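You operate a simulated robot arm through the tools that you are given. There is no shell and no other tool. Be economical: measure what you need, move in short steps, check, and stop when the job is done.

The job below is to be done with a simulated robot arm. You get a single attempt, and the scene is never put back.

JOB
Lid the jar, stand it on the blender, blend smooth at LOW, switch off.

The check looks at the end state, three seconds after you hand in, the way a careful person would. Anything else that was tipped, shoved, dropped, spilled or broken makes it a failure. A push-on lid holds only when it is set on centred and level and pressed home; a screw cap is set on level and turned clockwise until tight.

ROBOT AND FRAMES
A 6-joint arm with a two-finger parallel gripper, fixed in place. Base frame: the origin is at the foot of the arm, x ahead of it, y to its left, z up; the work surface is at about z = 0. Units: cm, rad, N and s.
With the tool pointing down near the work surface it reaches from about 14 to 58 cm from the base axis. Its first joint turns from -1.152 to 1.152 rad. Payload 2.1 kg.
Tool frame: the origin (TCP) lies between the finger pads and is the grasp point; the fingertips stand 3 cm ahead of it; z points along the fingers, y is the line along which they close. Largest opening 9.4 cm; finger width 2.8, thickness 1; the body of the gripper, 5 by 9.6 cm, starts 5.5 cm behind the TCP.
Orientation is that of the tool frame in the base frame, as a unit quaternion [x, y, z, w]. With the fingers straight down and closing along the base's y, the tool's x points along the base's -x, its y along +y and its z along -z.

CONTROLS
- The arm moves only by the tool send_rows. Its arguments are lists of equal length, an entry for each row: "delta_pos": the shift along the tool's x, y, z in units of 20 mm (1.0 is 20 mm), a list of three; "delta_rot": the turn, a rotation vector about the tool's x, y, z in units of 4 degrees (1.0 is 4 degrees), a list of three; "jaw": the gripper command, from -1 (shut) to 1 (fully open), values between in proportion. In form: {"delta_pos": [[tx, ty, tz], ...], "delta_rot": [[rx, ry, rz], ...], "jaw": [jaw, ...]}. A call has 1 to 12 rows; each row shifts and turns the commanded pose from where the row before left it, along the tool's axes as they then stand. A call with a number of a shift or a turn outside -1 to 1 is refused whole. Rows are played at 5 a second. More than 5 cm and 0.15 rad between two rows, or a gripper value outside its range, and nothing of the call is played. A pose out of reach is approached as far as the arm can. The call stops where the force on the tool passes 90 N (or 10 N more than at its start, if that is more) or the arm is blocked; 0.2 s more then pass. The fingers move at their own pace (about 7.2 cm/s each) and stop on an object; they squeeze with about 39 N. The grip force told is the motor's: it shows also when the fingers shut on nothing. Time passes only in rows, and 0.2 s behind the last, so rows that do not move let the fingers close. The reply holds the time, the measured pose of the TCP, the force on the tool along the base axes, the opening and the grip force, in the units named above and with some noise, and new pictures: "show" is both (left out), scene, wrist or none.
- Cameras (640 x 400 px; columns grow to the right, rows downward): "scene" is fixed at [4.85, -36.31, 49.15]; the picture's right is [0.85, -0.53, 0.00], its down [-0.27, -0.43, -0.86] and it looks along [0.46, 0.73, -0.51] (base axes); focal length 264 px, centre (320, 200). "wrist" rides on the gripper at [7.6, 1.4, -10.3] in the tool frame; the picture's right is [-0.18, 0.98, 0.00], its down [-0.75, -0.14, -0.64] and it looks along [-0.63, -0.12, 0.77] (tool axes); focal length 243 px, centre (320, 200). There is no depth. A picture from a camera that has moved, and an enlarged one, comes with that camera's place and axes in the base frame and with its lens.
- zoom(camera, box): a new picture of the part [left, top, right, bottom] of that camera's present view, enlarged. The clock stands still meanwhile.
- job_done(): hands the job in; it is judged then, once.

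Go step by step. Nothing tells you positions but the pictures and the camera data: compare them with the known pose of the tool, close in by small moves and look again before you grip or let go. The budget is 120 turns and 200 pictures, counting those below and the enlarged ones. Unless the task says otherwise, let go and move clear before handing in, and close with one line.

The tools are called after "Emit:" as a command line: name --argument value ..., lists and objects as JSON in quotes. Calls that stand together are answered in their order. send_rows: Moves the arm, as the interface text tells. Its arguments: {"type":"object","properties":{"delta_pos":{"type":"array","items":{"type":"array","items":{"type":"number"}}},"delta_rot":{"type":"array","items":{"type":"array","items":{"type":"number"}}},"jaw":{"type":"array","items":{"type":"number"}},"show":{"type":"string","enum":["both","scene","wrist","none"]}},"required":["delta_pos","delta_rot","jaw"]} The other tools are called the same way: zoom (camera, box) takes an enlarged picture of a part of a camera's view; job_done () hands the job in.

At the start:

```text
t: 0.0
position: [26.91, -0.84, 38.25]
tcp_rot: [0.0, 1.0, 0.0, 0.002]
ft_force: [-0.4, -0.1, 0.5]
grip_width: 9.4
gripper_force: 0.1
```

scene: 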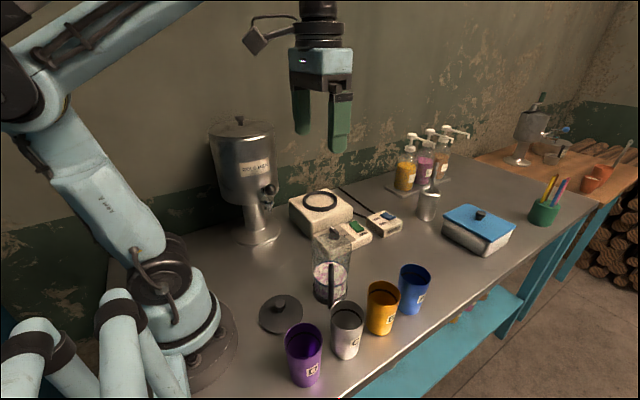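
wrist: 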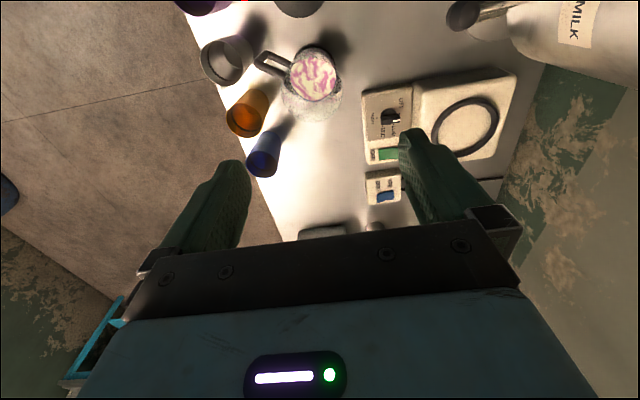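

I see a jar with pink-white contents, a dark lid lying beside it, the blender base with a dial and display, and cups nearby. I'll zoom in to measure.

Emit:
zoom --camera "scene" --box '[240, 180, 420, 340]'

Emit:
zoom --camera "wrist" --box '[240, 0, 540, 220]'

```text
2.50 times, centred on (330, 260) of scene
camera zoom: at [4.85, -36.31, 49.15], right [0.85, -0.53, 0.0], down [-0.27, -0.43, -0.86], along [0.46, 0.73, -0.51], focal length 659 px, centre (295, 50)
```

zoom: 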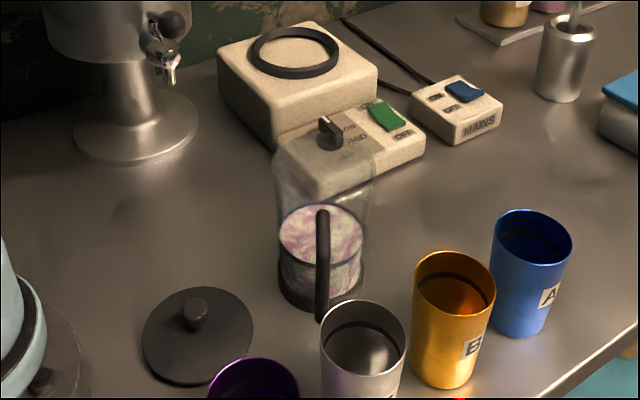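

```text
1.82 times, centred on (390, 110) of wrist
camera zoom: at [19.21, 0.62, 48.33], right [0.18, 0.98, 0.0], down [0.75, -0.14, 0.64], along [0.63, -0.12, -0.77], focal length 441 px, centre (193, 364)
```

zoom: 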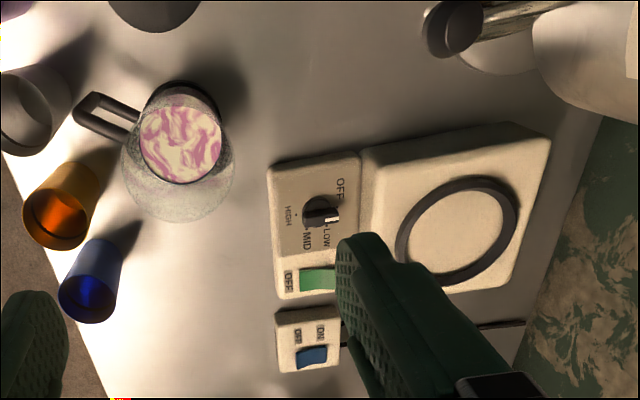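

The lid lies at about (16.7, -2.3), the jar at about (28.7, -2.8), and the blender seat at about (41, 21.7). I need finer views of the dial, the switches and the jar top.

Emit:
zoom --camera "wrist" --box '[350, 70, 450, 210]'

Emit:
zoom --camera "scene" --box '[300, 200, 380, 250]'

Emit:
zoom --camera "scene" --box '[300, 225, 365, 310]'

Emit:
zoom --camera "scene" --box '[340, 195, 420, 250]'

```text
2.86 times, centred on (400, 140) of wrist
camera zoom: at [19.21, 0.62, 48.33], right [0.18, 0.98, 0.0], down [0.75, -0.14, 0.64], along [0.63, -0.12, -0.77], focal length 693 px, centre (91, 371)
```

zoom: 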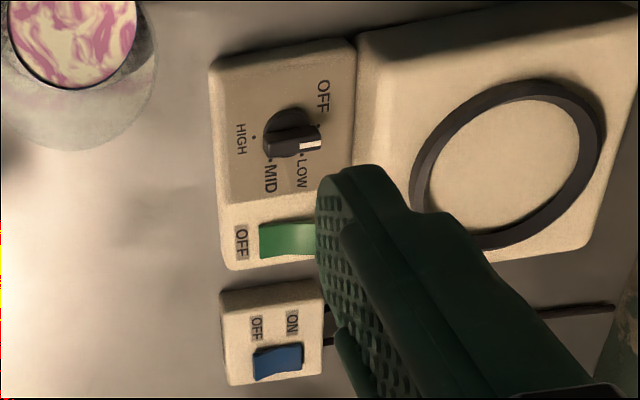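

```text
8.00 times, centred on (340, 225) of scene
camera zoom: at [4.85, -36.31, 49.15], right [0.85, -0.53, 0.0], down [-0.27, -0.43, -0.86], along [0.46, 0.73, -0.51], focal length 2109 px, centre (160, 0)
```

zoom: 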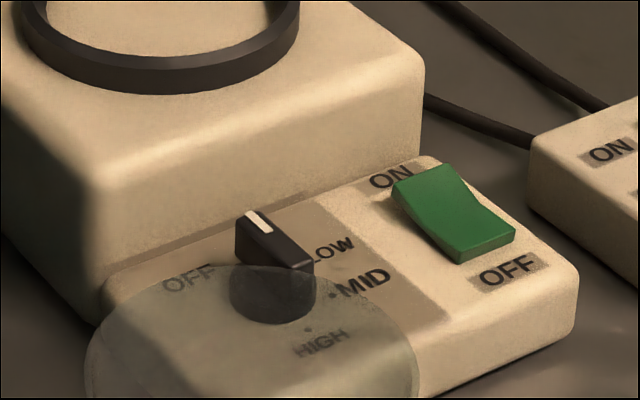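

```text
4.71 times, centred on (332, 268) of scene
camera zoom: at [4.85, -36.31, 49.15], right [0.85, -0.53, 0.0], down [-0.27, -0.43, -0.86], along [0.46, 0.73, -0.51], focal length 1240 px, centre (261, -118)
```

zoom: 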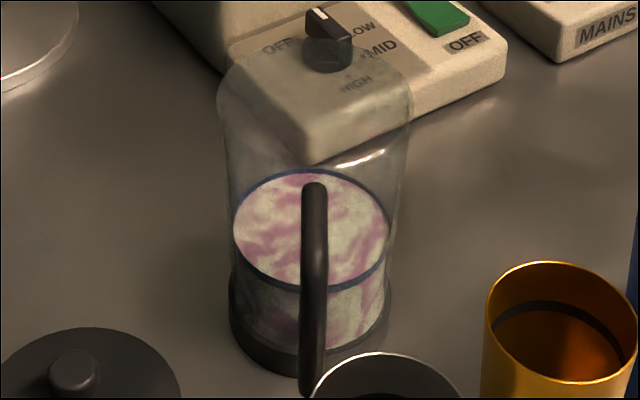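

```text
7.27 times, centred on (380, 222) of scene
camera zoom: at [4.85, -36.31, 49.15], right [0.85, -0.53, 0.0], down [-0.27, -0.43, -0.86], along [0.46, 0.73, -0.51], focal length 1917 px, centre (-116, 36)
```

zoom: 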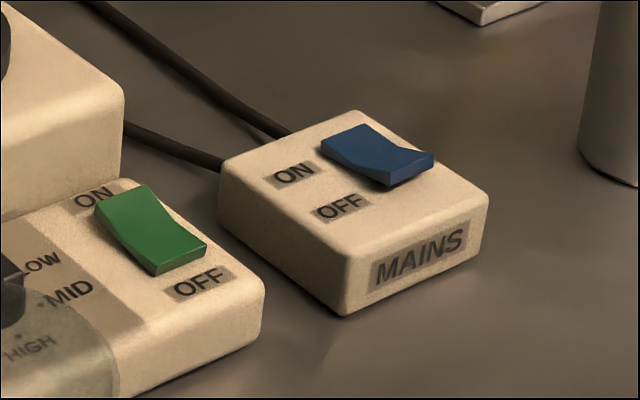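

The dial sits somewhere near OFF/LOW, and I can't yet read the rocker states. I'll bring the wrist camera nearer to the controls.

Emit:
send_rows --delta_pos '[[0.05, 0.71, 0.9], [0.05, 0.71, 0.9], [0.05, 0.71, 0.9], [0.05, 0.71, 0.9], [0.05, 0.71, 0.9], [0.05, 0.71, 0.9], [0.05, 0.71, 0.9], [0.05, 0.71, 0.9], [0.05, 0.71, 0.9]]' --delta_rot '[[0, 0, 0], [0, 0, 0], [0, 0, 0], [0, 0, 0], [0, 0, 0], [0, 0, 0], [0, 0, 0], [0, 0, 0], [0, 0, 0]]' --jaw '[1, 1, 1, 1, 1, 1, 1, 1, 1]'

```text
t: 2.0
position: [26.11, 12.09, 21.85]
tcp_rot: [0.0, 1.0, 0.0, 0.0]
ft_force: [-0.1, 0.1, 0.1]
grip_width: 9.38
gripper_force: 0.0
camera wrist: at [18.35, 13.54, 32.04], right [0.18, 0.98, 0.0], down [0.75, -0.14, 0.64], along [0.63, -0.12, -0.77], focal length 243 px, centre (320, 200)
```

scene: 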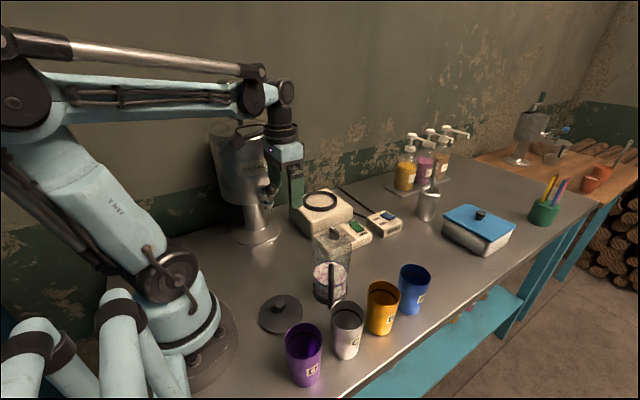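
wrist: 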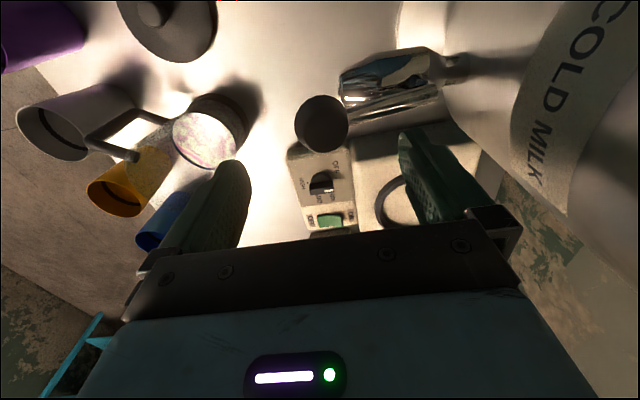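

Emit:
zoom --camera "wrist" --box '[280, 130, 440, 240]'

Emit:
zoom --camera "wrist" --box '[80, 0, 260, 180]'

```text
3.64 times, centred on (360, 185) of wrist
camera zoom: at [18.35, 13.54, 32.04], right [0.18, 0.98, 0.0], down [0.75, -0.14, 0.64], along [0.63, -0.12, -0.77], focal length 882 px, centre (174, 254)
```

zoom: 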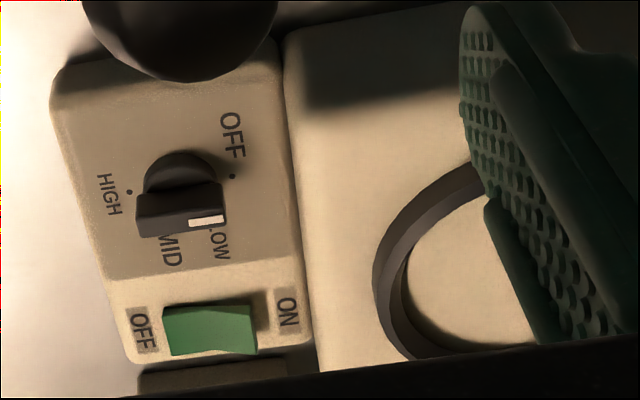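

```text
2.22 times, centred on (170, 90) of wrist
camera zoom: at [18.35, 13.54, 32.04], right [0.18, 0.98, 0.0], down [0.75, -0.14, 0.64], along [0.63, -0.12, -0.77], focal length 539 px, centre (653, 444)
```

zoom: 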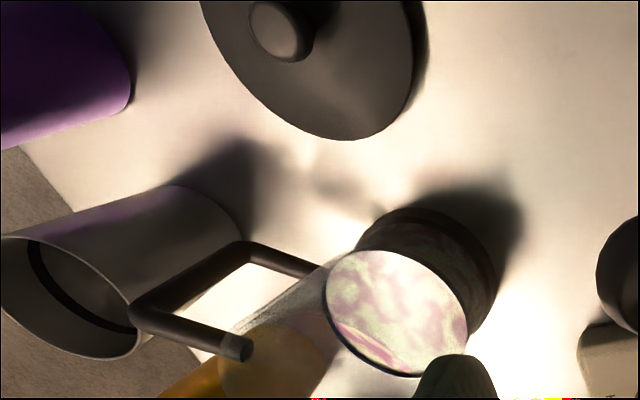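

The dial appears to point at OFF, with LOW 60° clockwise as seen from above. I'll check the rockers more closely.

Emit:
zoom --camera "scene" --box '[344, 214, 370, 238]'

Emit:
zoom --camera "scene" --box '[370, 205, 406, 230]'

Emit:
zoom --camera "wrist" --box '[305, 180, 365, 240]'

```text
16.00 times, centred on (357, 226) of scene
camera zoom: at [4.85, -36.31, 49.15], right [0.85, -0.53, 0.0], down [-0.27, -0.43, -0.86], along [0.46, 0.73, -0.51], focal length 4217 px, centre (-272, -216)
```

zoom: 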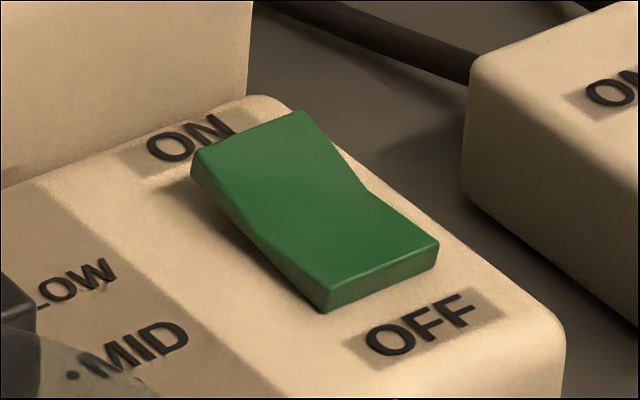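

```text
16.00 times, centred on (388, 218) of scene
camera zoom: at [4.85, -36.31, 49.15], right [0.85, -0.53, 0.0], down [-0.27, -0.43, -0.86], along [0.46, 0.73, -0.51], focal length 4217 px, centre (-768, -80)
```

zoom: 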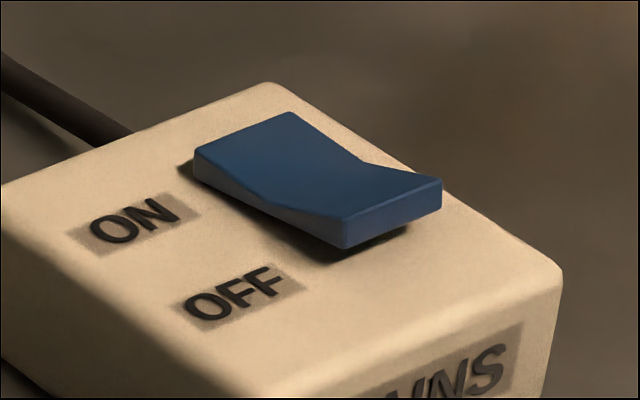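

```text
6.67 times, centred on (335, 210) of wrist
camera zoom: at [18.35, 13.54, 32.04], right [0.18, 0.98, 0.0], down [0.75, -0.14, 0.64], along [0.63, -0.12, -0.77], focal length 1618 px, centre (220, 133)
```

zoom: 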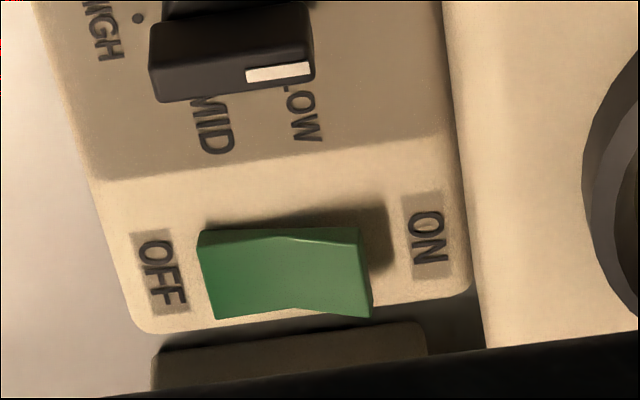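

Mains is ON (its OFF end is raised), the blender rocker is OFF and the dial is OFF. I'll set the dial to LOW first, while the seat is empty, so I turn the gripper 90° to straddle the dial bar.

Emit:
send_rows --delta_pos '[[-0.5, 0, 0], [-0.5, 0, 0], [0, 0, 0], [0, 0, 0], [0, 0, 0], [0, 0, 0], [0, 0, 0], [0, 0, 0], [0, 0, 0], [0, 0, 0], [0, 0, 0], [0, 0, 0]]' --delta_rot '[[0, 0, -1], [0, 0, -1], [0, 0, -1], [0, 0, -1], [0, 0, -1], [0, 0, -1], [0, 0, -1], [0, 0, -1], [0, 0, -1], [0, 0, -1], [0, 0, -1], [0, 0, -1]]' --jaw '[1, 1, 1, 1, 1, 1, 1, 1, 0, 0, 0, 0]' --show "none"

Emit:
send_rows --delta_pos '[[0, 0, 0], [0, 0, 0], [0, 0, 0], [0, 0, 0], [0, 0, 0], [0, 0, 0], [0, 0, 0], [0, 0, 0], [0, 0, 0], [0, 0, 0], [0, 0, 0]]' --delta_rot '[[0, 0, -1], [0, 0, -1], [0, 0, -1], [0, 0, -1], [0, 0, -1], [0, 0, -1], [0, 0, -1], [0, 0, -1], [0, 0, -1], [0, 0, -1], [0, 0, -0.5]]' --jaw '[0, 0, 0, 0, 0, 0, 0, 0, 0, 0, 0]' --show "wrist"

```text
t: 4.6
position: [28.0, 11.98, 21.92]
tcp_rot: [-0.408, 0.913, 0.001, 0.0]
ft_force: [0.6, 0.2, -0.4]
grip_width: 4.71
gripper_force: 0.0
```

```text
t: 7.0
position: [27.91, 12.04, 21.84]
tcp_rot: [0.707, -0.707, 0.001, 0.0]
ft_force: [-0.8, -1.5, -0.1]
grip_width: 4.7
gripper_force: 0.1
camera wrist: at [26.5, 4.4, 32.09], right [-0.98, 0.18, 0.0], down [0.14, 0.75, 0.64], along [0.12, 0.63, -0.77], focal length 243 px, centre (320, 200)
```

wrist: 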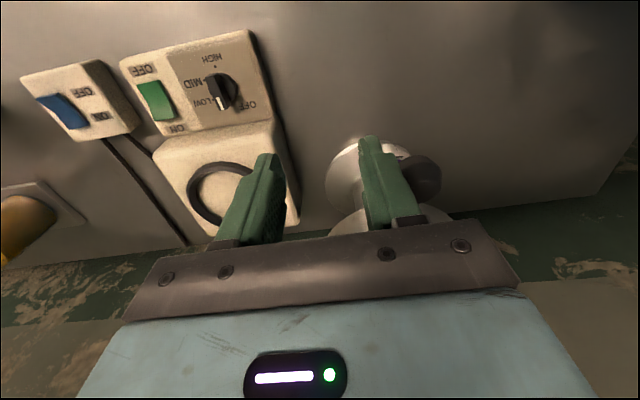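

Emit:
zoom --camera "wrist" --box '[120, 40, 280, 140]'

```text
4.00 times, centred on (200, 90) of wrist
camera zoom: at [26.5, 4.4, 32.09], right [-0.98, 0.18, 0.0], down [0.14, 0.75, 0.64], along [0.12, 0.63, -0.77], focal length 970 px, centre (800, 640)
```

zoom: 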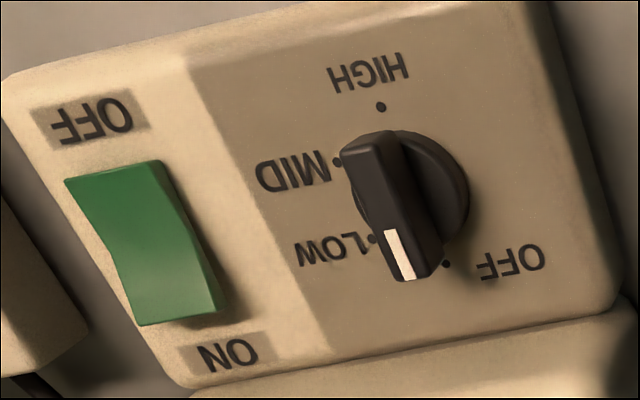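

The dial bar top is at about (38.1, 9.9, 6.0), pointing some 10° past OFF. I move above it, aligned with the bar.

Emit:
send_rows --delta_pos '[[0.178, -0.85, 0.7], [0.178, -0.85, 0.7], [0.178, -0.85, 0.7], [0.178, -0.85, 0.7], [0.178, -0.85, 0.7], [0.178, -0.85, 0.7], [0, 0, 0], [0, 0, 0], [0, 0, 0]]' --delta_rot '[[0, 0, 0], [0, 0, 0], [0, 0, 0], [0, 0, 0], [0, 0, 0], [0, 0, 0], [0, 0, 0.9], [0, 0, 0.9], [0, 0, 0.7]]' --jaw '[0, 0, 0, 0, 0, 0, -0.1, -0.2, -0.3]'

```text
t: 9.0
position: [38.27, 9.96, 13.54]
tcp_rot: [-0.643, 0.766, 0.0, 0.001]
ft_force: [1.0, -0.4, -0.3]
grip_width: 3.31
gripper_force: 0.1
camera wrist: at [35.42, 2.69, 23.72], right [-0.94, 0.35, 0.0], down [0.27, 0.72, 0.64], along [0.23, 0.6, -0.77], focal length 243 px, centre (320, 200)
```

scene: 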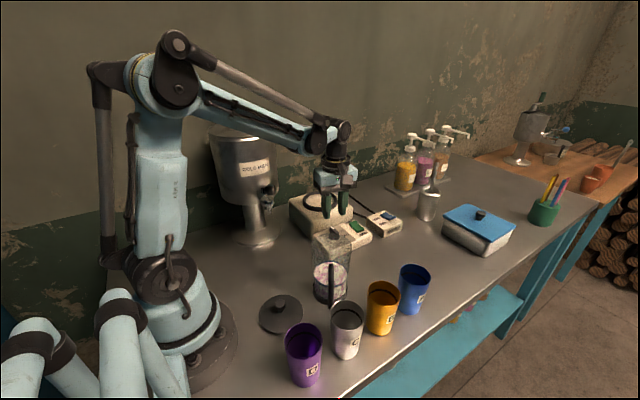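
wrist: 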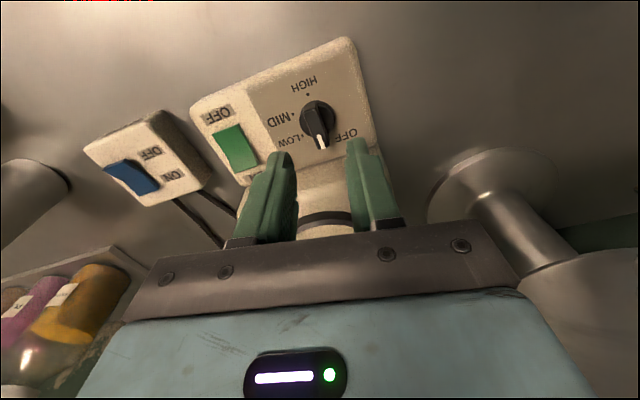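

Aligned; descending to TCP z ≈ 7.5.

Emit:
send_rows --delta_pos '[[0, 0, 0.8], [0, 0, 0.8], [0, 0, 0.8], [0, 0, 0.6]]' --delta_rot '[[0, 0, 0], [0, 0, 0], [0, 0, 0], [0, 0, 0]]' --jaw '[-0.3, -0.3, -0.3, -0.3]'

Emit:
zoom --camera "wrist" --box '[220, 60, 420, 220]'

Emit:
zoom --camera "scene" --box '[300, 190, 380, 250]'

```text
t: 10.0
position: [38.19, 9.96, 7.48]
tcp_rot: [-0.643, 0.766, 0.0, 0.002]
ft_force: [-0.1, 0.1, 0.4]
grip_width: 3.29
gripper_force: 0.0
camera wrist: at [35.45, 2.69, 17.63], right [-0.94, 0.35, 0.0], down [0.27, 0.72, 0.64], along [0.23, 0.6, -0.77], focal length 243 px, centre (320, 200)
```

scene: 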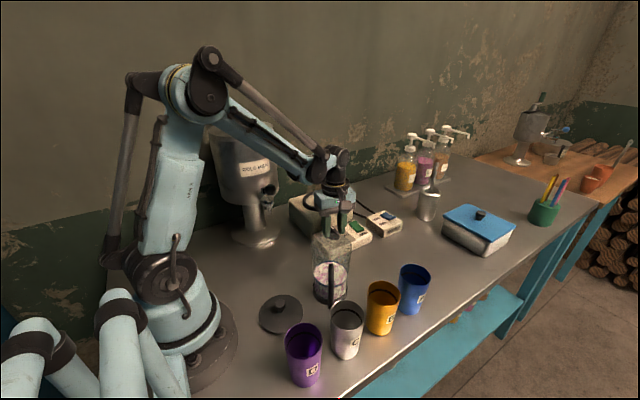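
wrist: 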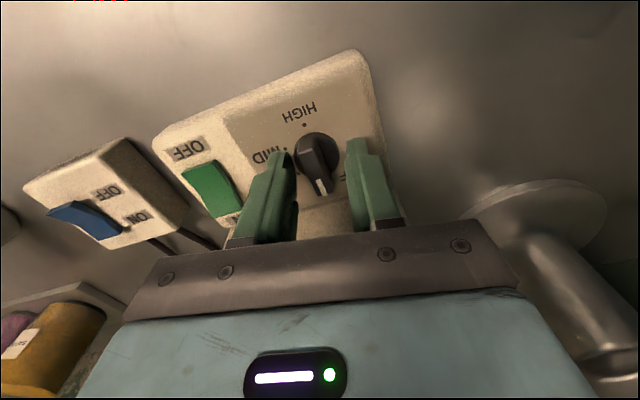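

```text
2.50 times, centred on (320, 140) of wrist
camera zoom: at [35.45, 2.69, 17.63], right [-0.94, 0.35, 0.0], down [0.27, 0.72, 0.64], along [0.23, 0.6, -0.77], focal length 606 px, centre (320, 350)
```

zoom: 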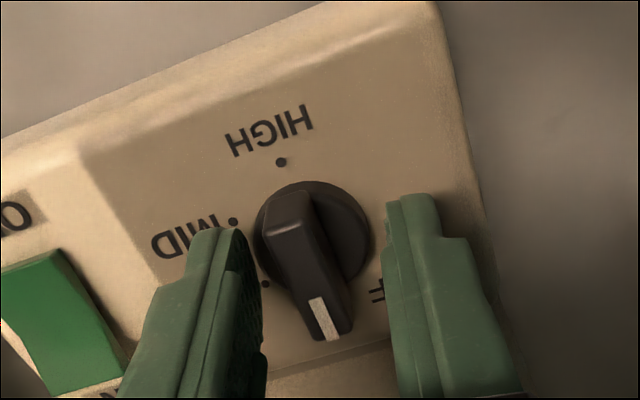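

```text
6.67 times, centred on (340, 220) of scene
camera zoom: at [4.85, -36.31, 49.15], right [0.85, -0.53, 0.0], down [-0.27, -0.43, -0.86], along [0.46, 0.73, -0.51], focal length 1757 px, centre (187, 67)
```

zoom: 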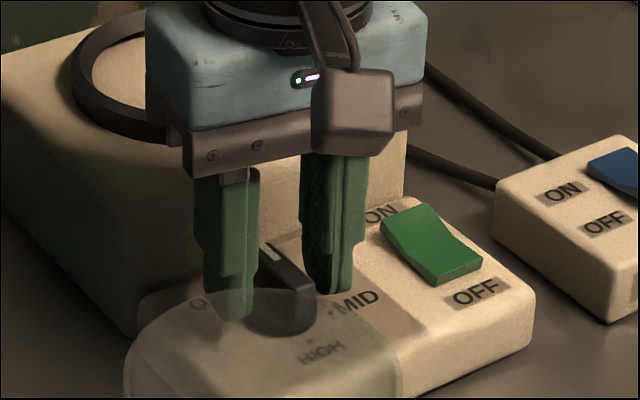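

Emit:
send_rows --delta_pos '[[0, 0, 0.1], [0, 0, 0], [0, 0, 0], [0, 0, 0]]' --delta_rot '[[0, 0, 0], [0, 0, 0], [0, 0, 0], [0, 0, 0]]' --jaw '[-0.5, -0.7, -0.9, -1]' --show "wrist"

```text
t: 11.0
position: [38.54, 9.85, 7.43]
tcp_rot: [-0.642, 0.766, -0.003, 0.004]
ft_force: [29.6, -3.9, -10.7]
grip_width: 1.09
gripper_force: 44.5
camera wrist: at [35.6, 2.68, 17.45], right [-0.94, 0.35, -0.01], down [0.27, 0.72, 0.64], along [0.23, 0.6, -0.76], focal length 243 px, centre (320, 200)
```

wrist: 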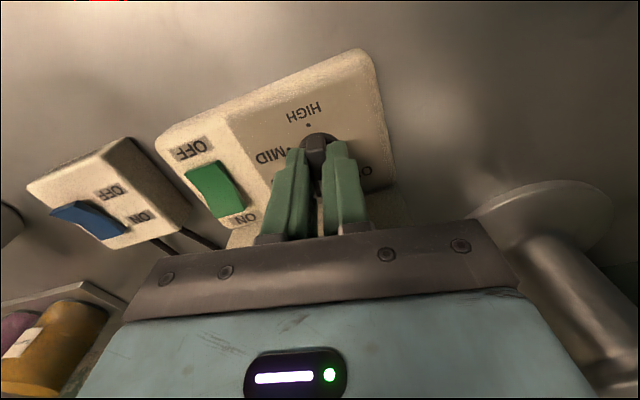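

The bar's true centre is about 0.4 cm further in x; I shift the command to relieve that side force.

Emit:
send_rows --delta_pos '[[0, -0.1, 0], [0, -0.1, 0]]' --delta_rot '[[0, 0, 0], [0, 0, 0]]' --jaw '[-1, -1]' --show "none"

```text
t: 11.6
position: [38.49, 9.88, 7.37]
tcp_rot: [-0.644, 0.765, 0.001, 0.0]
ft_force: [2.9, -1.0, -13.4]
grip_width: 1.09
gripper_force: 44.3
```

Emit:
send_rows --delta_pos '[[0, 0, 0], [0, 0, 0], [0, 0, 0], [0, 0, 0], [0, 0, 0], [0, 0, 0]]' --delta_rot '[[0, 0, 1], [0, 0, 1], [0, 0, 1], [0, 0, 1], [0, 0, 1], [0, 0, 1]]' --jaw '[-1, -1, -1, -1, -1, -1]' --show "wrist"

Emit:
zoom --camera "scene" --box '[300, 190, 380, 250]'

```text
t: 13.0
position: [38.4, 9.94, 7.34]
tcp_rot: [-0.469, 0.883, 0.002, -0.001]
ft_force: [-26.7, 8.1, -31.7]
grip_width: 1.07
gripper_force: 44.4
camera wrist: at [33.01, 4.4, 17.5], right [-0.71, 0.7, 0.0], down [0.54, 0.54, 0.64], along [0.45, 0.46, -0.77], focal length 243 px, centre (320, 200)
```

wrist: 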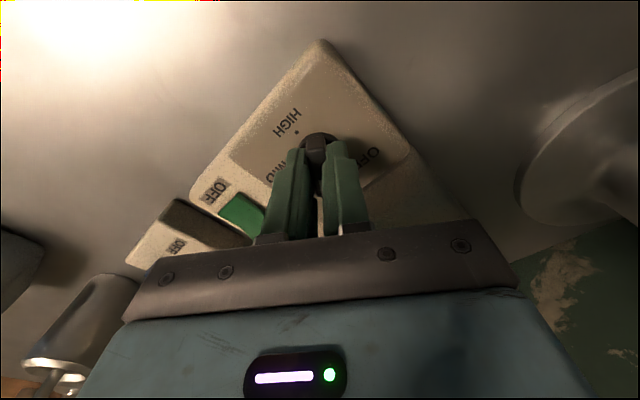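

```text
6.67 times, centred on (340, 220) of scene
camera zoom: at [4.86, -36.31, 49.15], right [0.85, -0.53, 0.0], down [-0.27, -0.43, -0.86], along [0.46, 0.73, -0.51], focal length 1757 px, centre (187, 67)
```

zoom: 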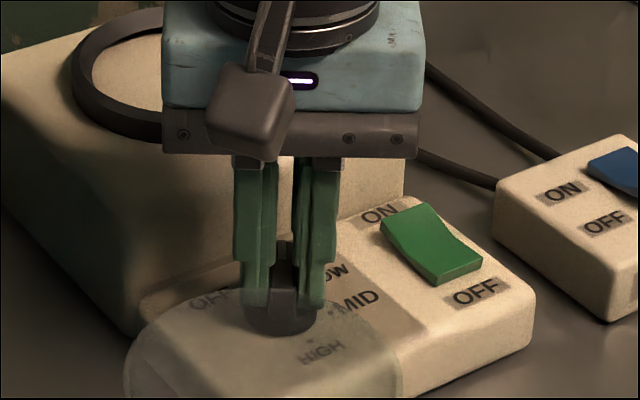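

Emit:
send_rows --delta_pos '[[0.04, 0.06, -0.05], [0.04, 0.06, -0.05], [0, 0, 0], [0, 0, 0], [0, 0, 0], [0, 0, 0]]' --delta_rot '[[0, 0, 0], [0, 0, 0], [0, 0, 1], [0, 0, 1], [0, 0, 1], [0, 0, 1]]' --jaw '[-1, -1, -1, -1, -1, -1]' --show "none"

```text
t: 14.4
position: [38.46, 9.89, 7.64]
tcp_rot: [-0.342, 0.94, 0.001, 0.002]
ft_force: [9.6, 19.7, -29.3]
grip_width: 1.07
gripper_force: 44.0
```

Emit:
send_rows --delta_pos '[[0, 0, -0.03], [0, 0, 0], [0, 0, 0], [0, 0, 0]]' --delta_rot '[[0, 0, 1], [0, 0, 1], [0, 0, 0.5], [0, 0, 0]]' --jaw '[-1, -1, -1, -1]' --show "none"

Emit:
send_rows --delta_pos '[[0, 0, 0], [0, 0, 0], [0, 0, 0], [0, 0, -0.8], [0, 0, -0.8], [0, 0, -0.8]]' --delta_rot '[[0, 0, 0], [0, 0, 0], [0, 0, 0], [0, 0, 0], [0, 0, 0], [0, 0, 0]]' --jaw '[-0.6, -0.4, -0.3, -0.3, -0.3, -0.3]'

Emit:
zoom --camera "wrist" --box '[220, 60, 420, 220]'

Emit:
zoom --camera "scene" --box '[300, 190, 380, 250]'

```text
t: 15.4
position: [38.36, 9.89, 7.74]
tcp_rot: [-0.258, 0.966, 0.002, 0.002]
ft_force: [7.3, 19.7, -37.3]
grip_width: 1.11
gripper_force: 44.4
```

```text
t: 16.8
position: [38.42, 9.78, 12.53]
tcp_rot: [-0.259, 0.966, 0.0, 0.001]
ft_force: [-0.4, 0.1, -0.4]
grip_width: 3.31
gripper_force: 0.1
camera wrist: at [31.01, 7.26, 22.61], right [-0.33, 0.94, 0.0], down [0.72, 0.25, 0.64], along [0.61, 0.21, -0.77], focal length 243 px, centre (320, 200)
```

scene: 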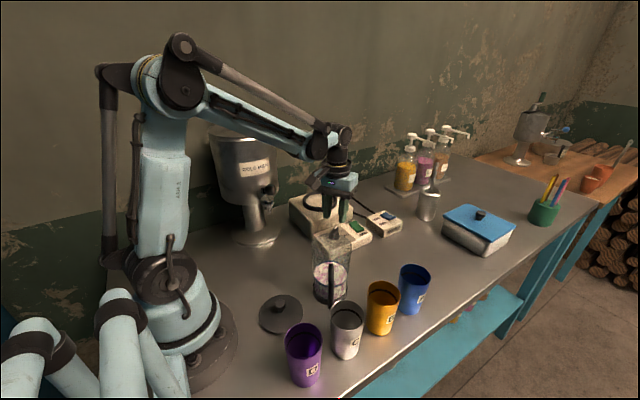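
wrist: 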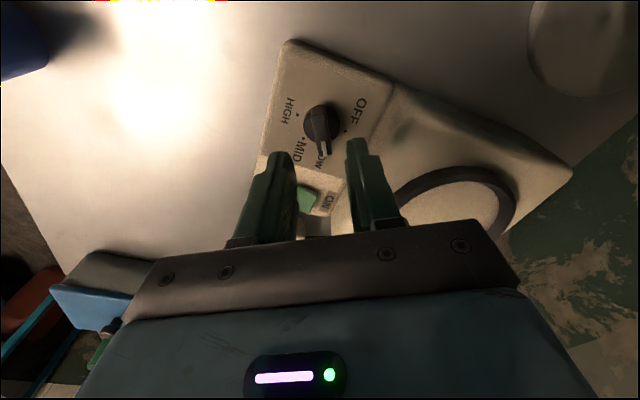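

```text
2.50 times, centred on (320, 140) of wrist
camera zoom: at [31.01, 7.26, 22.61], right [-0.33, 0.94, 0.0], down [0.72, 0.25, 0.64], along [0.61, 0.21, -0.77], focal length 606 px, centre (320, 350)
```

zoom: 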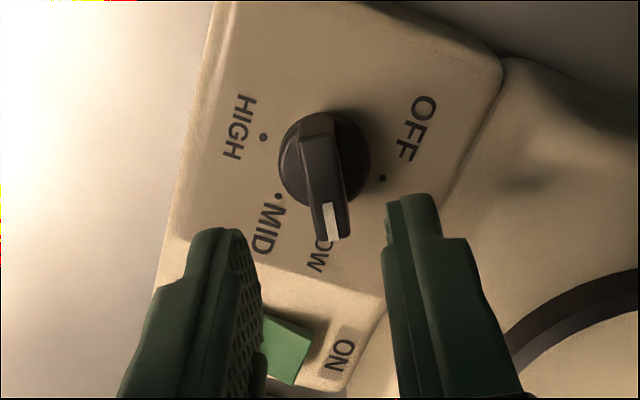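

```text
6.67 times, centred on (340, 220) of scene
camera zoom: at [4.85, -36.31, 49.15], right [0.85, -0.53, 0.0], down [-0.27, -0.43, -0.86], along [0.46, 0.73, -0.51], focal length 1757 px, centre (187, 67)
```

zoom: 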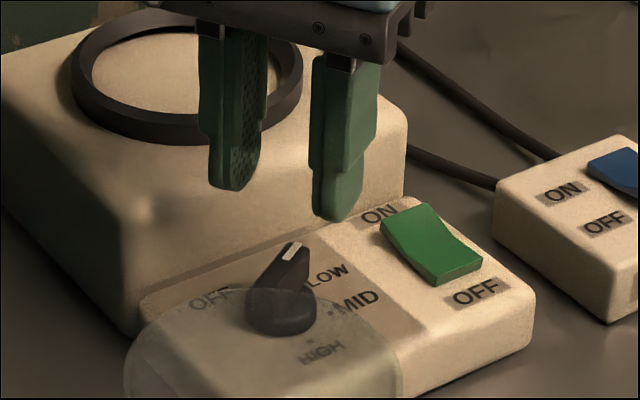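

The dial now reads LOW. Next I lift, rotate square to the jar handle, and move over the jar at about (28.8, -2.4).

Emit:
send_rows --delta_pos '[[0, 0, -0.6], [0, 0, -0.6], [0, 0, -0.6], [0, 0, -0.6], [0, 0, -0.6], [0, 0, -0.6], [0, 0, -0.6], [0, 0, -0.6]]' --delta_rot '[[0, 0, -0.94], [0, 0, -0.94], [0, 0, -0.94], [0, 0, -0.94], [0, 0, -0.94], [0, 0, -0.94], [0, 0, -0.94], [0, 0, -0.92]]' --jaw '[-0.3, -0.3, -0.3, -0.3, -0.3, -0.3, -0.3, -0.3]' --show "none"

Emit:
send_rows --delta_pos '[[0.768, 0.11, 0], [0.768, 0.11, 0], [0.768, 0.11, 0], [0.768, 0.11, 0], [0.768, 0.11, 0], [0.768, 0.11, 0], [0.768, 0.11, 0], [0.768, 0.11, 0], [0.768, 0.11, 0], [0.768, 0.11, 0]]' --delta_rot '[[0, 0, 0], [0, 0, 0], [0, 0, 0], [0, 0, 0], [0, 0, 0], [0, 0, 0], [0, 0, 0], [0, 0, 0], [0, 0, 0], [0, 0, 0]]' --jaw '[0, 0.5, 1, 1, 1, 1, 1, 1, 1, 1]'

```text
t: 18.6
position: [38.25, 9.86, 22.08]
tcp_rot: [-0.501, 0.866, 0.0, 0.001]
ft_force: [0.8, -0.4, 0.3]
grip_width: 3.29
gripper_force: 0.0
```

```text
t: 20.8
position: [28.65, -2.51, 22.06]
tcp_rot: [-0.501, 0.866, 0.0, 0.001]
ft_force: [-0.6, 0.8, -0.8]
grip_width: 9.41
gripper_force: 0.0
camera wrist: at [23.58, -8.34, 32.15], right [-0.76, 0.65, 0.0], down [0.5, 0.58, 0.64], along [0.42, 0.49, -0.77], focal length 243 px, centre (320, 200)
```

scene: 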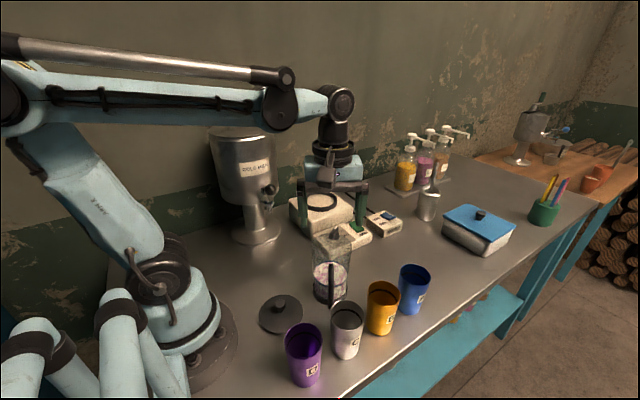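
wrist: 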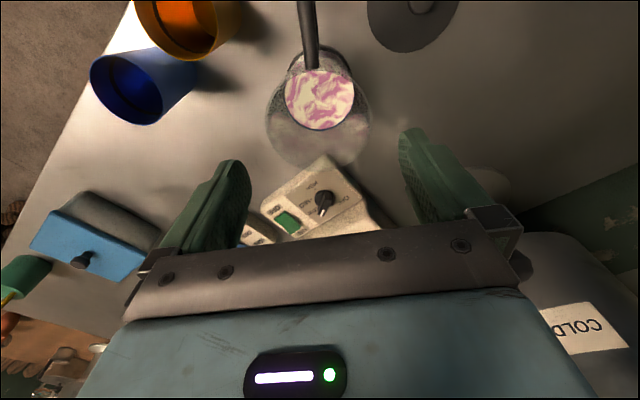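

Emit:
zoom --camera "wrist" --box '[200, 0, 440, 190]'

Emit:
zoom --camera "scene" --box '[290, 150, 380, 260]'

```text
2.11 times, centred on (320, 95) of wrist
camera zoom: at [23.58, -8.34, 32.15], right [-0.76, 0.65, 0.0], down [0.5, 0.58, 0.64], along [0.42, 0.49, -0.77], focal length 511 px, centre (320, 421)
```

zoom: 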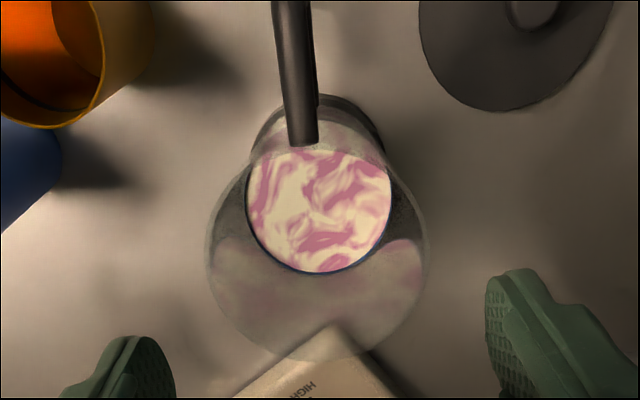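

```text
3.64 times, centred on (335, 205) of scene
camera zoom: at [4.85, -36.31, 49.15], right [0.85, -0.53, 0.0], down [-0.27, -0.43, -0.86], along [0.46, 0.73, -0.51], focal length 958 px, centre (266, 182)
```

zoom: 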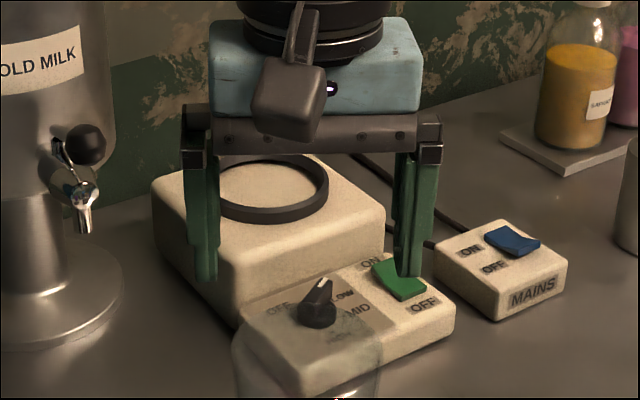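

Jar centred under the gripper within a few mm. I'll descend until tips just pass the rim, then check.

Emit:
send_rows --delta_pos '[[0, 0, 0.6], [0, 0, 0.6], [0, 0, 0.6], [0, 0, 0.6], [0, 0, 0.5]]' --delta_rot '[[0, 0, 0], [0, 0, 0], [0, 0, 0], [0, 0, 0], [0, 0, 0]]' --jaw '[1, 1, 1, 1, 1]' --show "none"

Emit:
zoom --camera "wrist" --box '[160, 0, 480, 250]'

Emit:
zoom --camera "scene" --box '[270, 170, 400, 320]'

```text
t: 22.0
position: [28.74, -2.33, 16.25]
tcp_rot: [-0.501, 0.866, 0.0, 0.001]
ft_force: [-0.5, 0.3, -0.2]
grip_width: 9.41
gripper_force: 0.2
```

```text
1.60 times, centred on (320, 125) of wrist
camera zoom: at [23.62, -8.28, 26.37], right [-0.76, 0.65, 0.0], down [0.5, 0.58, 0.64], along [0.42, 0.49, -0.77], focal length 388 px, centre (320, 320)
```

zoom: 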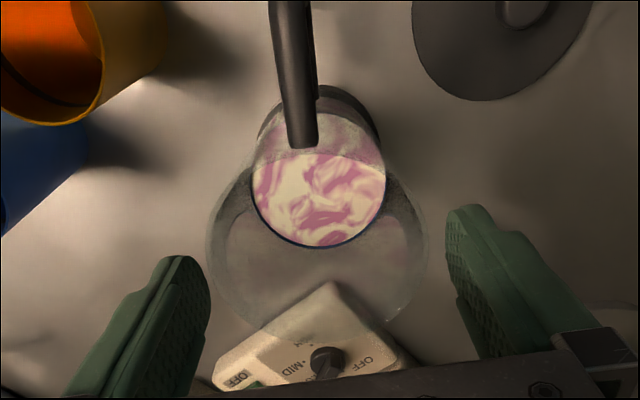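

```text
2.67 times, centred on (335, 245) of scene
camera zoom: at [4.85, -36.31, 49.15], right [0.85, -0.53, 0.0], down [-0.27, -0.43, -0.86], along [0.46, 0.73, -0.51], focal length 703 px, centre (280, 80)
```

zoom: 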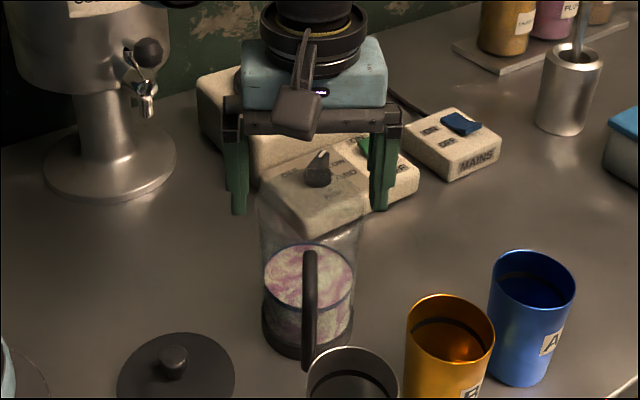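

I'll shift 5 mm toward the handle side and descend to grip height (TCP z ≈ 9.8).

Emit:
send_rows --delta_pos '[[0.25, 0.03, 0], [0, 0, 0.6], [0, 0, 0.6], [0, 0, 0.6], [0, 0, 0.6], [0, 0, 0.6]]' --delta_rot '[[0, 0, 0], [0, 0, 0], [0, 0, 0], [0, 0, 0], [0, 0, 0], [0, 0, 0]]' --jaw '[1, 1, 1, 1, 1, 1]' --show "none"

Emit:
zoom --camera "wrist" --box '[160, 0, 480, 250]'

Emit:
zoom --camera "scene" --box '[270, 200, 390, 320]'

```text
t: 23.4
position: [28.47, -2.85, 10.15]
tcp_rot: [-0.499, 0.866, 0.0, 0.001]
ft_force: [-0.4, 0.1, -0.1]
grip_width: 9.37
gripper_force: 0.1
```

```text
1.60 times, centred on (320, 125) of wrist
camera zoom: at [23.36, -8.67, 20.29], right [-0.76, 0.65, 0.0], down [0.5, 0.58, 0.64], along [0.42, 0.49, -0.77], focal length 388 px, centre (320, 320)
```

zoom: 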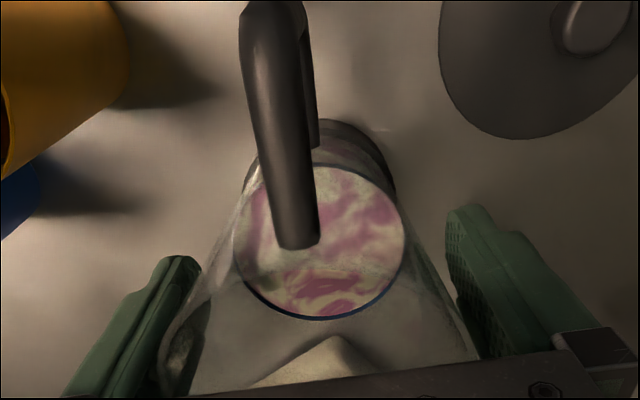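

```text
3.33 times, centred on (330, 260) of scene
camera zoom: at [4.85, -36.31, 49.15], right [0.85, -0.53, 0.0], down [-0.27, -0.43, -0.86], along [0.46, 0.73, -0.51], focal length 879 px, centre (287, 0)
```

zoom: 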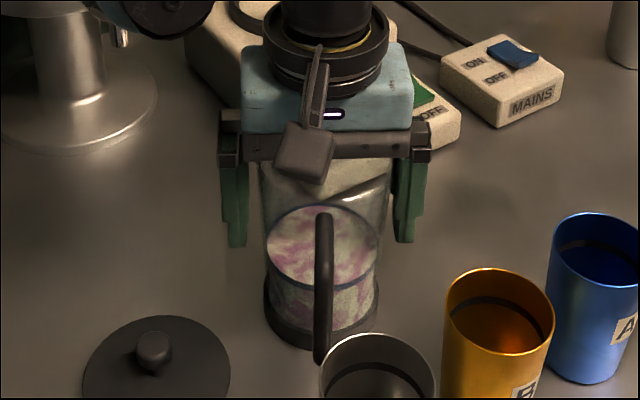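

Well centred with no contact; closing.

Emit:
send_rows --delta_pos '[[0, 0, 0], [0, 0, 0], [0, 0, 0], [0, 0, 0], [0, 0, 0]]' --delta_rot '[[0, 0, 0], [0, 0, 0], [0, 0, 0], [0, 0, 0], [0, 0, 0]]' --jaw '[0.85, 0.7, 0.4, -0.5, -1]' --show "wrist"

```text
t: 24.6
position: [28.45, -2.78, 10.31]
tcp_rot: [-0.5, 0.866, 0.0, 0.001]
ft_force: [0.5, -0.2, -0.4]
grip_width: 8.87
gripper_force: 38.9
camera wrist: at [23.37, -8.67, 20.31], right [-0.76, 0.65, 0.0], down [0.5, 0.58, 0.64], along [0.42, 0.49, -0.77], focal length 243 px, centre (320, 200)
```

wrist: 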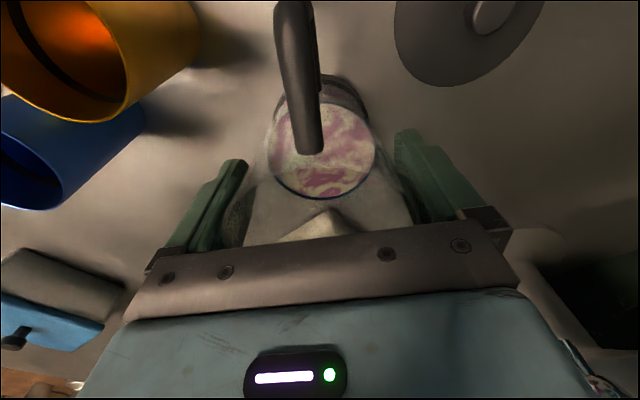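

Gripped at 8.87 cm. I lift slowly.

Emit:
send_rows --delta_pos '[[0, 0, -0.1], [0, 0, -0.2], [0, 0, -0.4], [0, 0, -0.5], [0, 0, -0.5], [0, 0, -0.5], [0, 0, -0.5], [0, 0, -0.5], [0, 0, -0.5], [0, 0, -0.5], [0, 0, -0.4], [0, 0, -0.2]]' --delta_rot '[[0, 0, 0], [0, 0, 0], [0, 0, 0], [0, 0, 0], [0, 0, 0], [0, 0, 0], [0, 0, 0], [0, 0, 0], [0, 0, 0], [0, 0, 0], [0, 0, 0], [0, 0, 0]]' --jaw '[-1, -1, -1, -1, -1, -1, -1, -1, -1, -1, -1, -1]' --show "scene"

```text
t: 27.2
position: [28.42, -2.87, 19.82]
tcp_rot: [-0.5, 0.866, 0.001, 0.0]
ft_force: [-0.1, 0.0, -4.6]
grip_width: 8.83
gripper_force: 39.5
```

scene: 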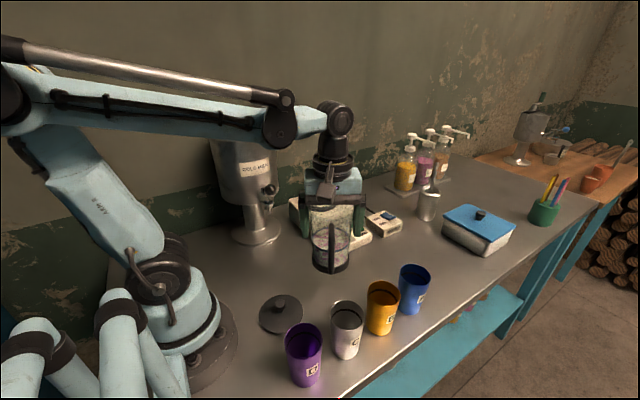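

Light and steady. I lift further while turning the handle toward -x, keeping it away from the switches.

Emit:
send_rows --delta_pos '[[0, 0, -0.2], [0, 0, -0.2], [0, 0, -0.2], [0, 0, -0.2], [0, 0, -0.2], [0, 0, -0.2], [0, 0, -0.2], [0, 0, -0.2], [0, 0, -0.2], [0, 0, -0.2], [0, 0, -0.2], [0, 0, -0.2]]' --delta_rot '[[0, 0, 0.5], [0, 0, 1], [0, 0, 1], [0, 0, 1], [0, 0, 1], [0, 0, 1], [0, 0, 1], [0, 0, 1], [0, 0, 1], [0, 0, 1], [0, 0, 1], [0, 0, 1]]' --jaw '[-1, -1, -1, -1, -1, -1, -1, -1, -1, -1, -1, -1]' --show "none"

Emit:
send_rows --delta_pos '[[0, 0, 0], [0, 0, 0], [0, 0, 0], [0, 0, 0], [-0.3, 0.3, 0], [-0.6, 0.5, 0], [-0.6, 0.6, 0], [-0.6, 0.6, 0], [-0.6, 0.6, 0], [-0.6, 0.6, 0], [-0.4, 0.6, 0], [-0.3, 0.4, 0]]' --delta_rot '[[0, 0, 1], [0, 0, 1], [0, 0, 1], [0, 0, 0.5], [0, 0, 0], [0, 0, 0], [0, 0, 0], [0, 0, 0], [0, 0, 0], [0, 0, 0], [0, 0, 0], [0, 0, 0]]' --jaw '[-1, -1, -1, -1, -1, -1, -1, -1, -1, -1, -1, -1]'

```text
t: 29.8
position: [28.38, -2.84, 24.74]
tcp_rot: [-0.122, 0.993, 0.0, 0.001]
ft_force: [0.1, 0.7, -3.5]
grip_width: 8.87
gripper_force: 39.3
```

```text
t: 32.4
position: [36.32, 5.55, 24.59]
tcp_rot: [0.0, 1.0, 0.001, 0.001]
ft_force: [0.1, -0.1, -2.8]
grip_width: 8.84
gripper_force: 38.4
camera wrist: at [28.68, 6.98, 34.7], right [0.18, 0.98, 0.0], down [0.75, -0.14, 0.64], along [0.63, -0.12, -0.77], focal length 243 px, centre (320, 200)
```

scene: 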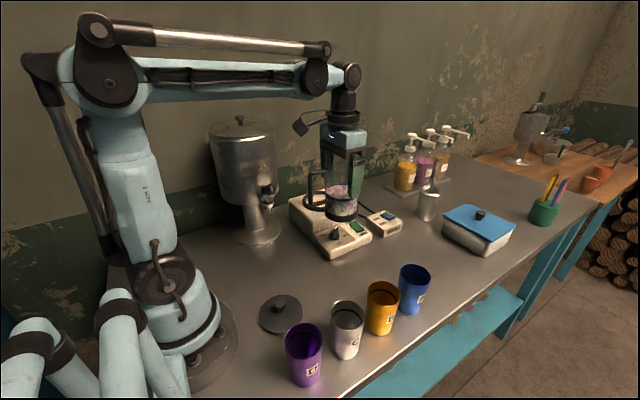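
wrist: 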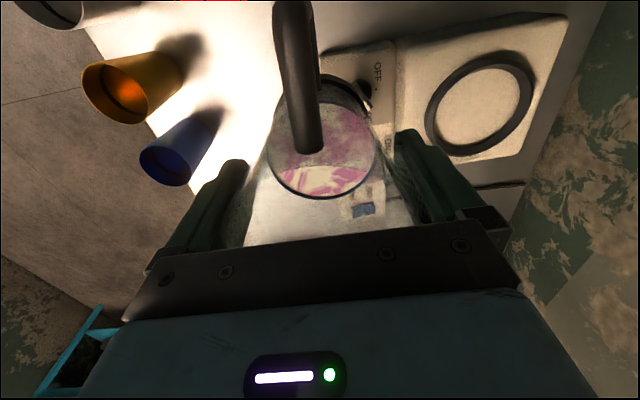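

The seat is near (41, 21.5). I carry on slowly to hover over it.

Emit:
send_rows --delta_pos '[[-0.2, 0.4, 0], [-0.2, 0.7, 0], [-0.2, 0.75, 0], [-0.2, 0.75, 0], [-0.2, 0.75, 0], [-0.2, 0.75, 0], [-0.2, 0.75, 0], [-0.2, 0.75, 0], [-0.2, 0.75, 0], [-0.2, 0.75, 0], [-0.2, 0.6, 0], [-0.15, 0.3, 0]]' --delta_rot '[[0, 0, 0], [0, 0, 0], [0, 0, 0], [0, 0, 0], [0, 0, 0], [0, 0, 0], [0, 0, 0], [0, 0, 0], [0, 0, 0], [0, 0, 0], [0, 0, 0], [0, 0, 0]]' --jaw '[-1, -1, -1, -1, -1, -1, -1, -1, -1, -1, -1, -1]'

Emit:
zoom --camera "scene" --box '[270, 130, 380, 240]'

Emit:
zoom --camera "wrist" --box '[200, 0, 440, 250]'

```text
t: 35.0
position: [41.05, 21.55, 24.67]
tcp_rot: [0.0, 1.0, 0.0, 0.001]
ft_force: [0.1, -0.1, -4.1]
grip_width: 8.84
gripper_force: 39.5
camera wrist: at [33.44, 23.11, 34.81], right [0.18, 0.98, 0.0], down [0.75, -0.14, 0.64], along [0.63, -0.12, -0.77], focal length 243 px, centre (320, 200)
```

scene: 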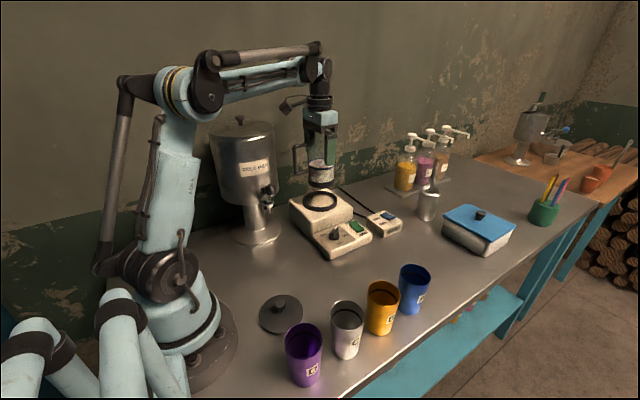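
wrist: 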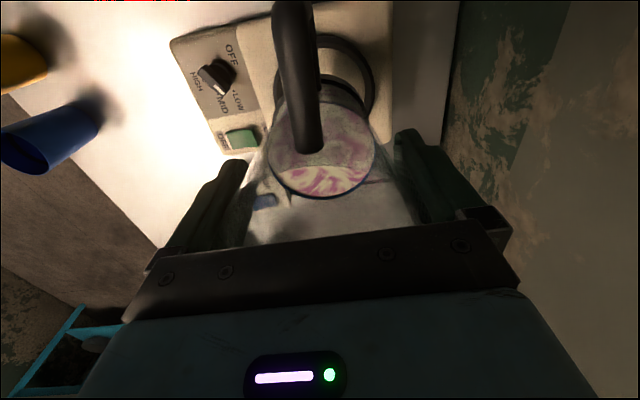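

```text
3.64 times, centred on (325, 185) of scene
camera zoom: at [4.85, -36.31, 49.15], right [0.85, -0.53, 0.0], down [-0.27, -0.43, -0.86], along [0.46, 0.73, -0.51], focal length 958 px, centre (302, 254)
```

zoom: 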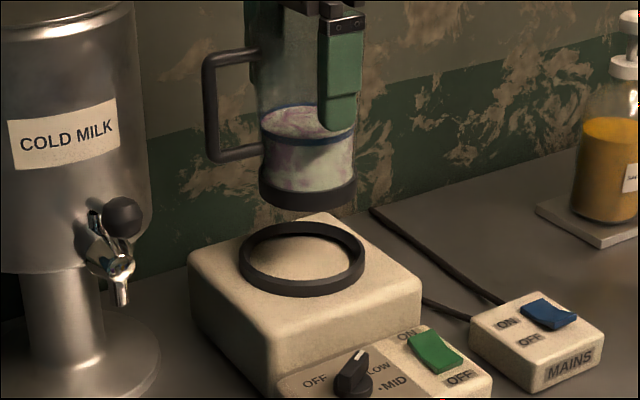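

```text
1.60 times, centred on (320, 125) of wrist
camera zoom: at [33.44, 23.11, 34.81], right [0.18, 0.98, 0.0], down [0.75, -0.14, 0.64], along [0.63, -0.12, -0.77], focal length 388 px, centre (320, 320)
```

zoom: 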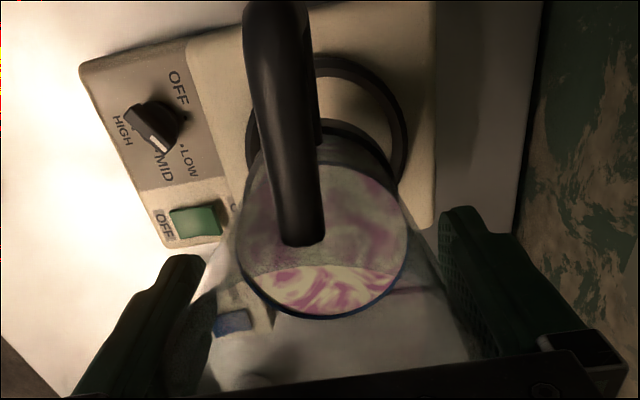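

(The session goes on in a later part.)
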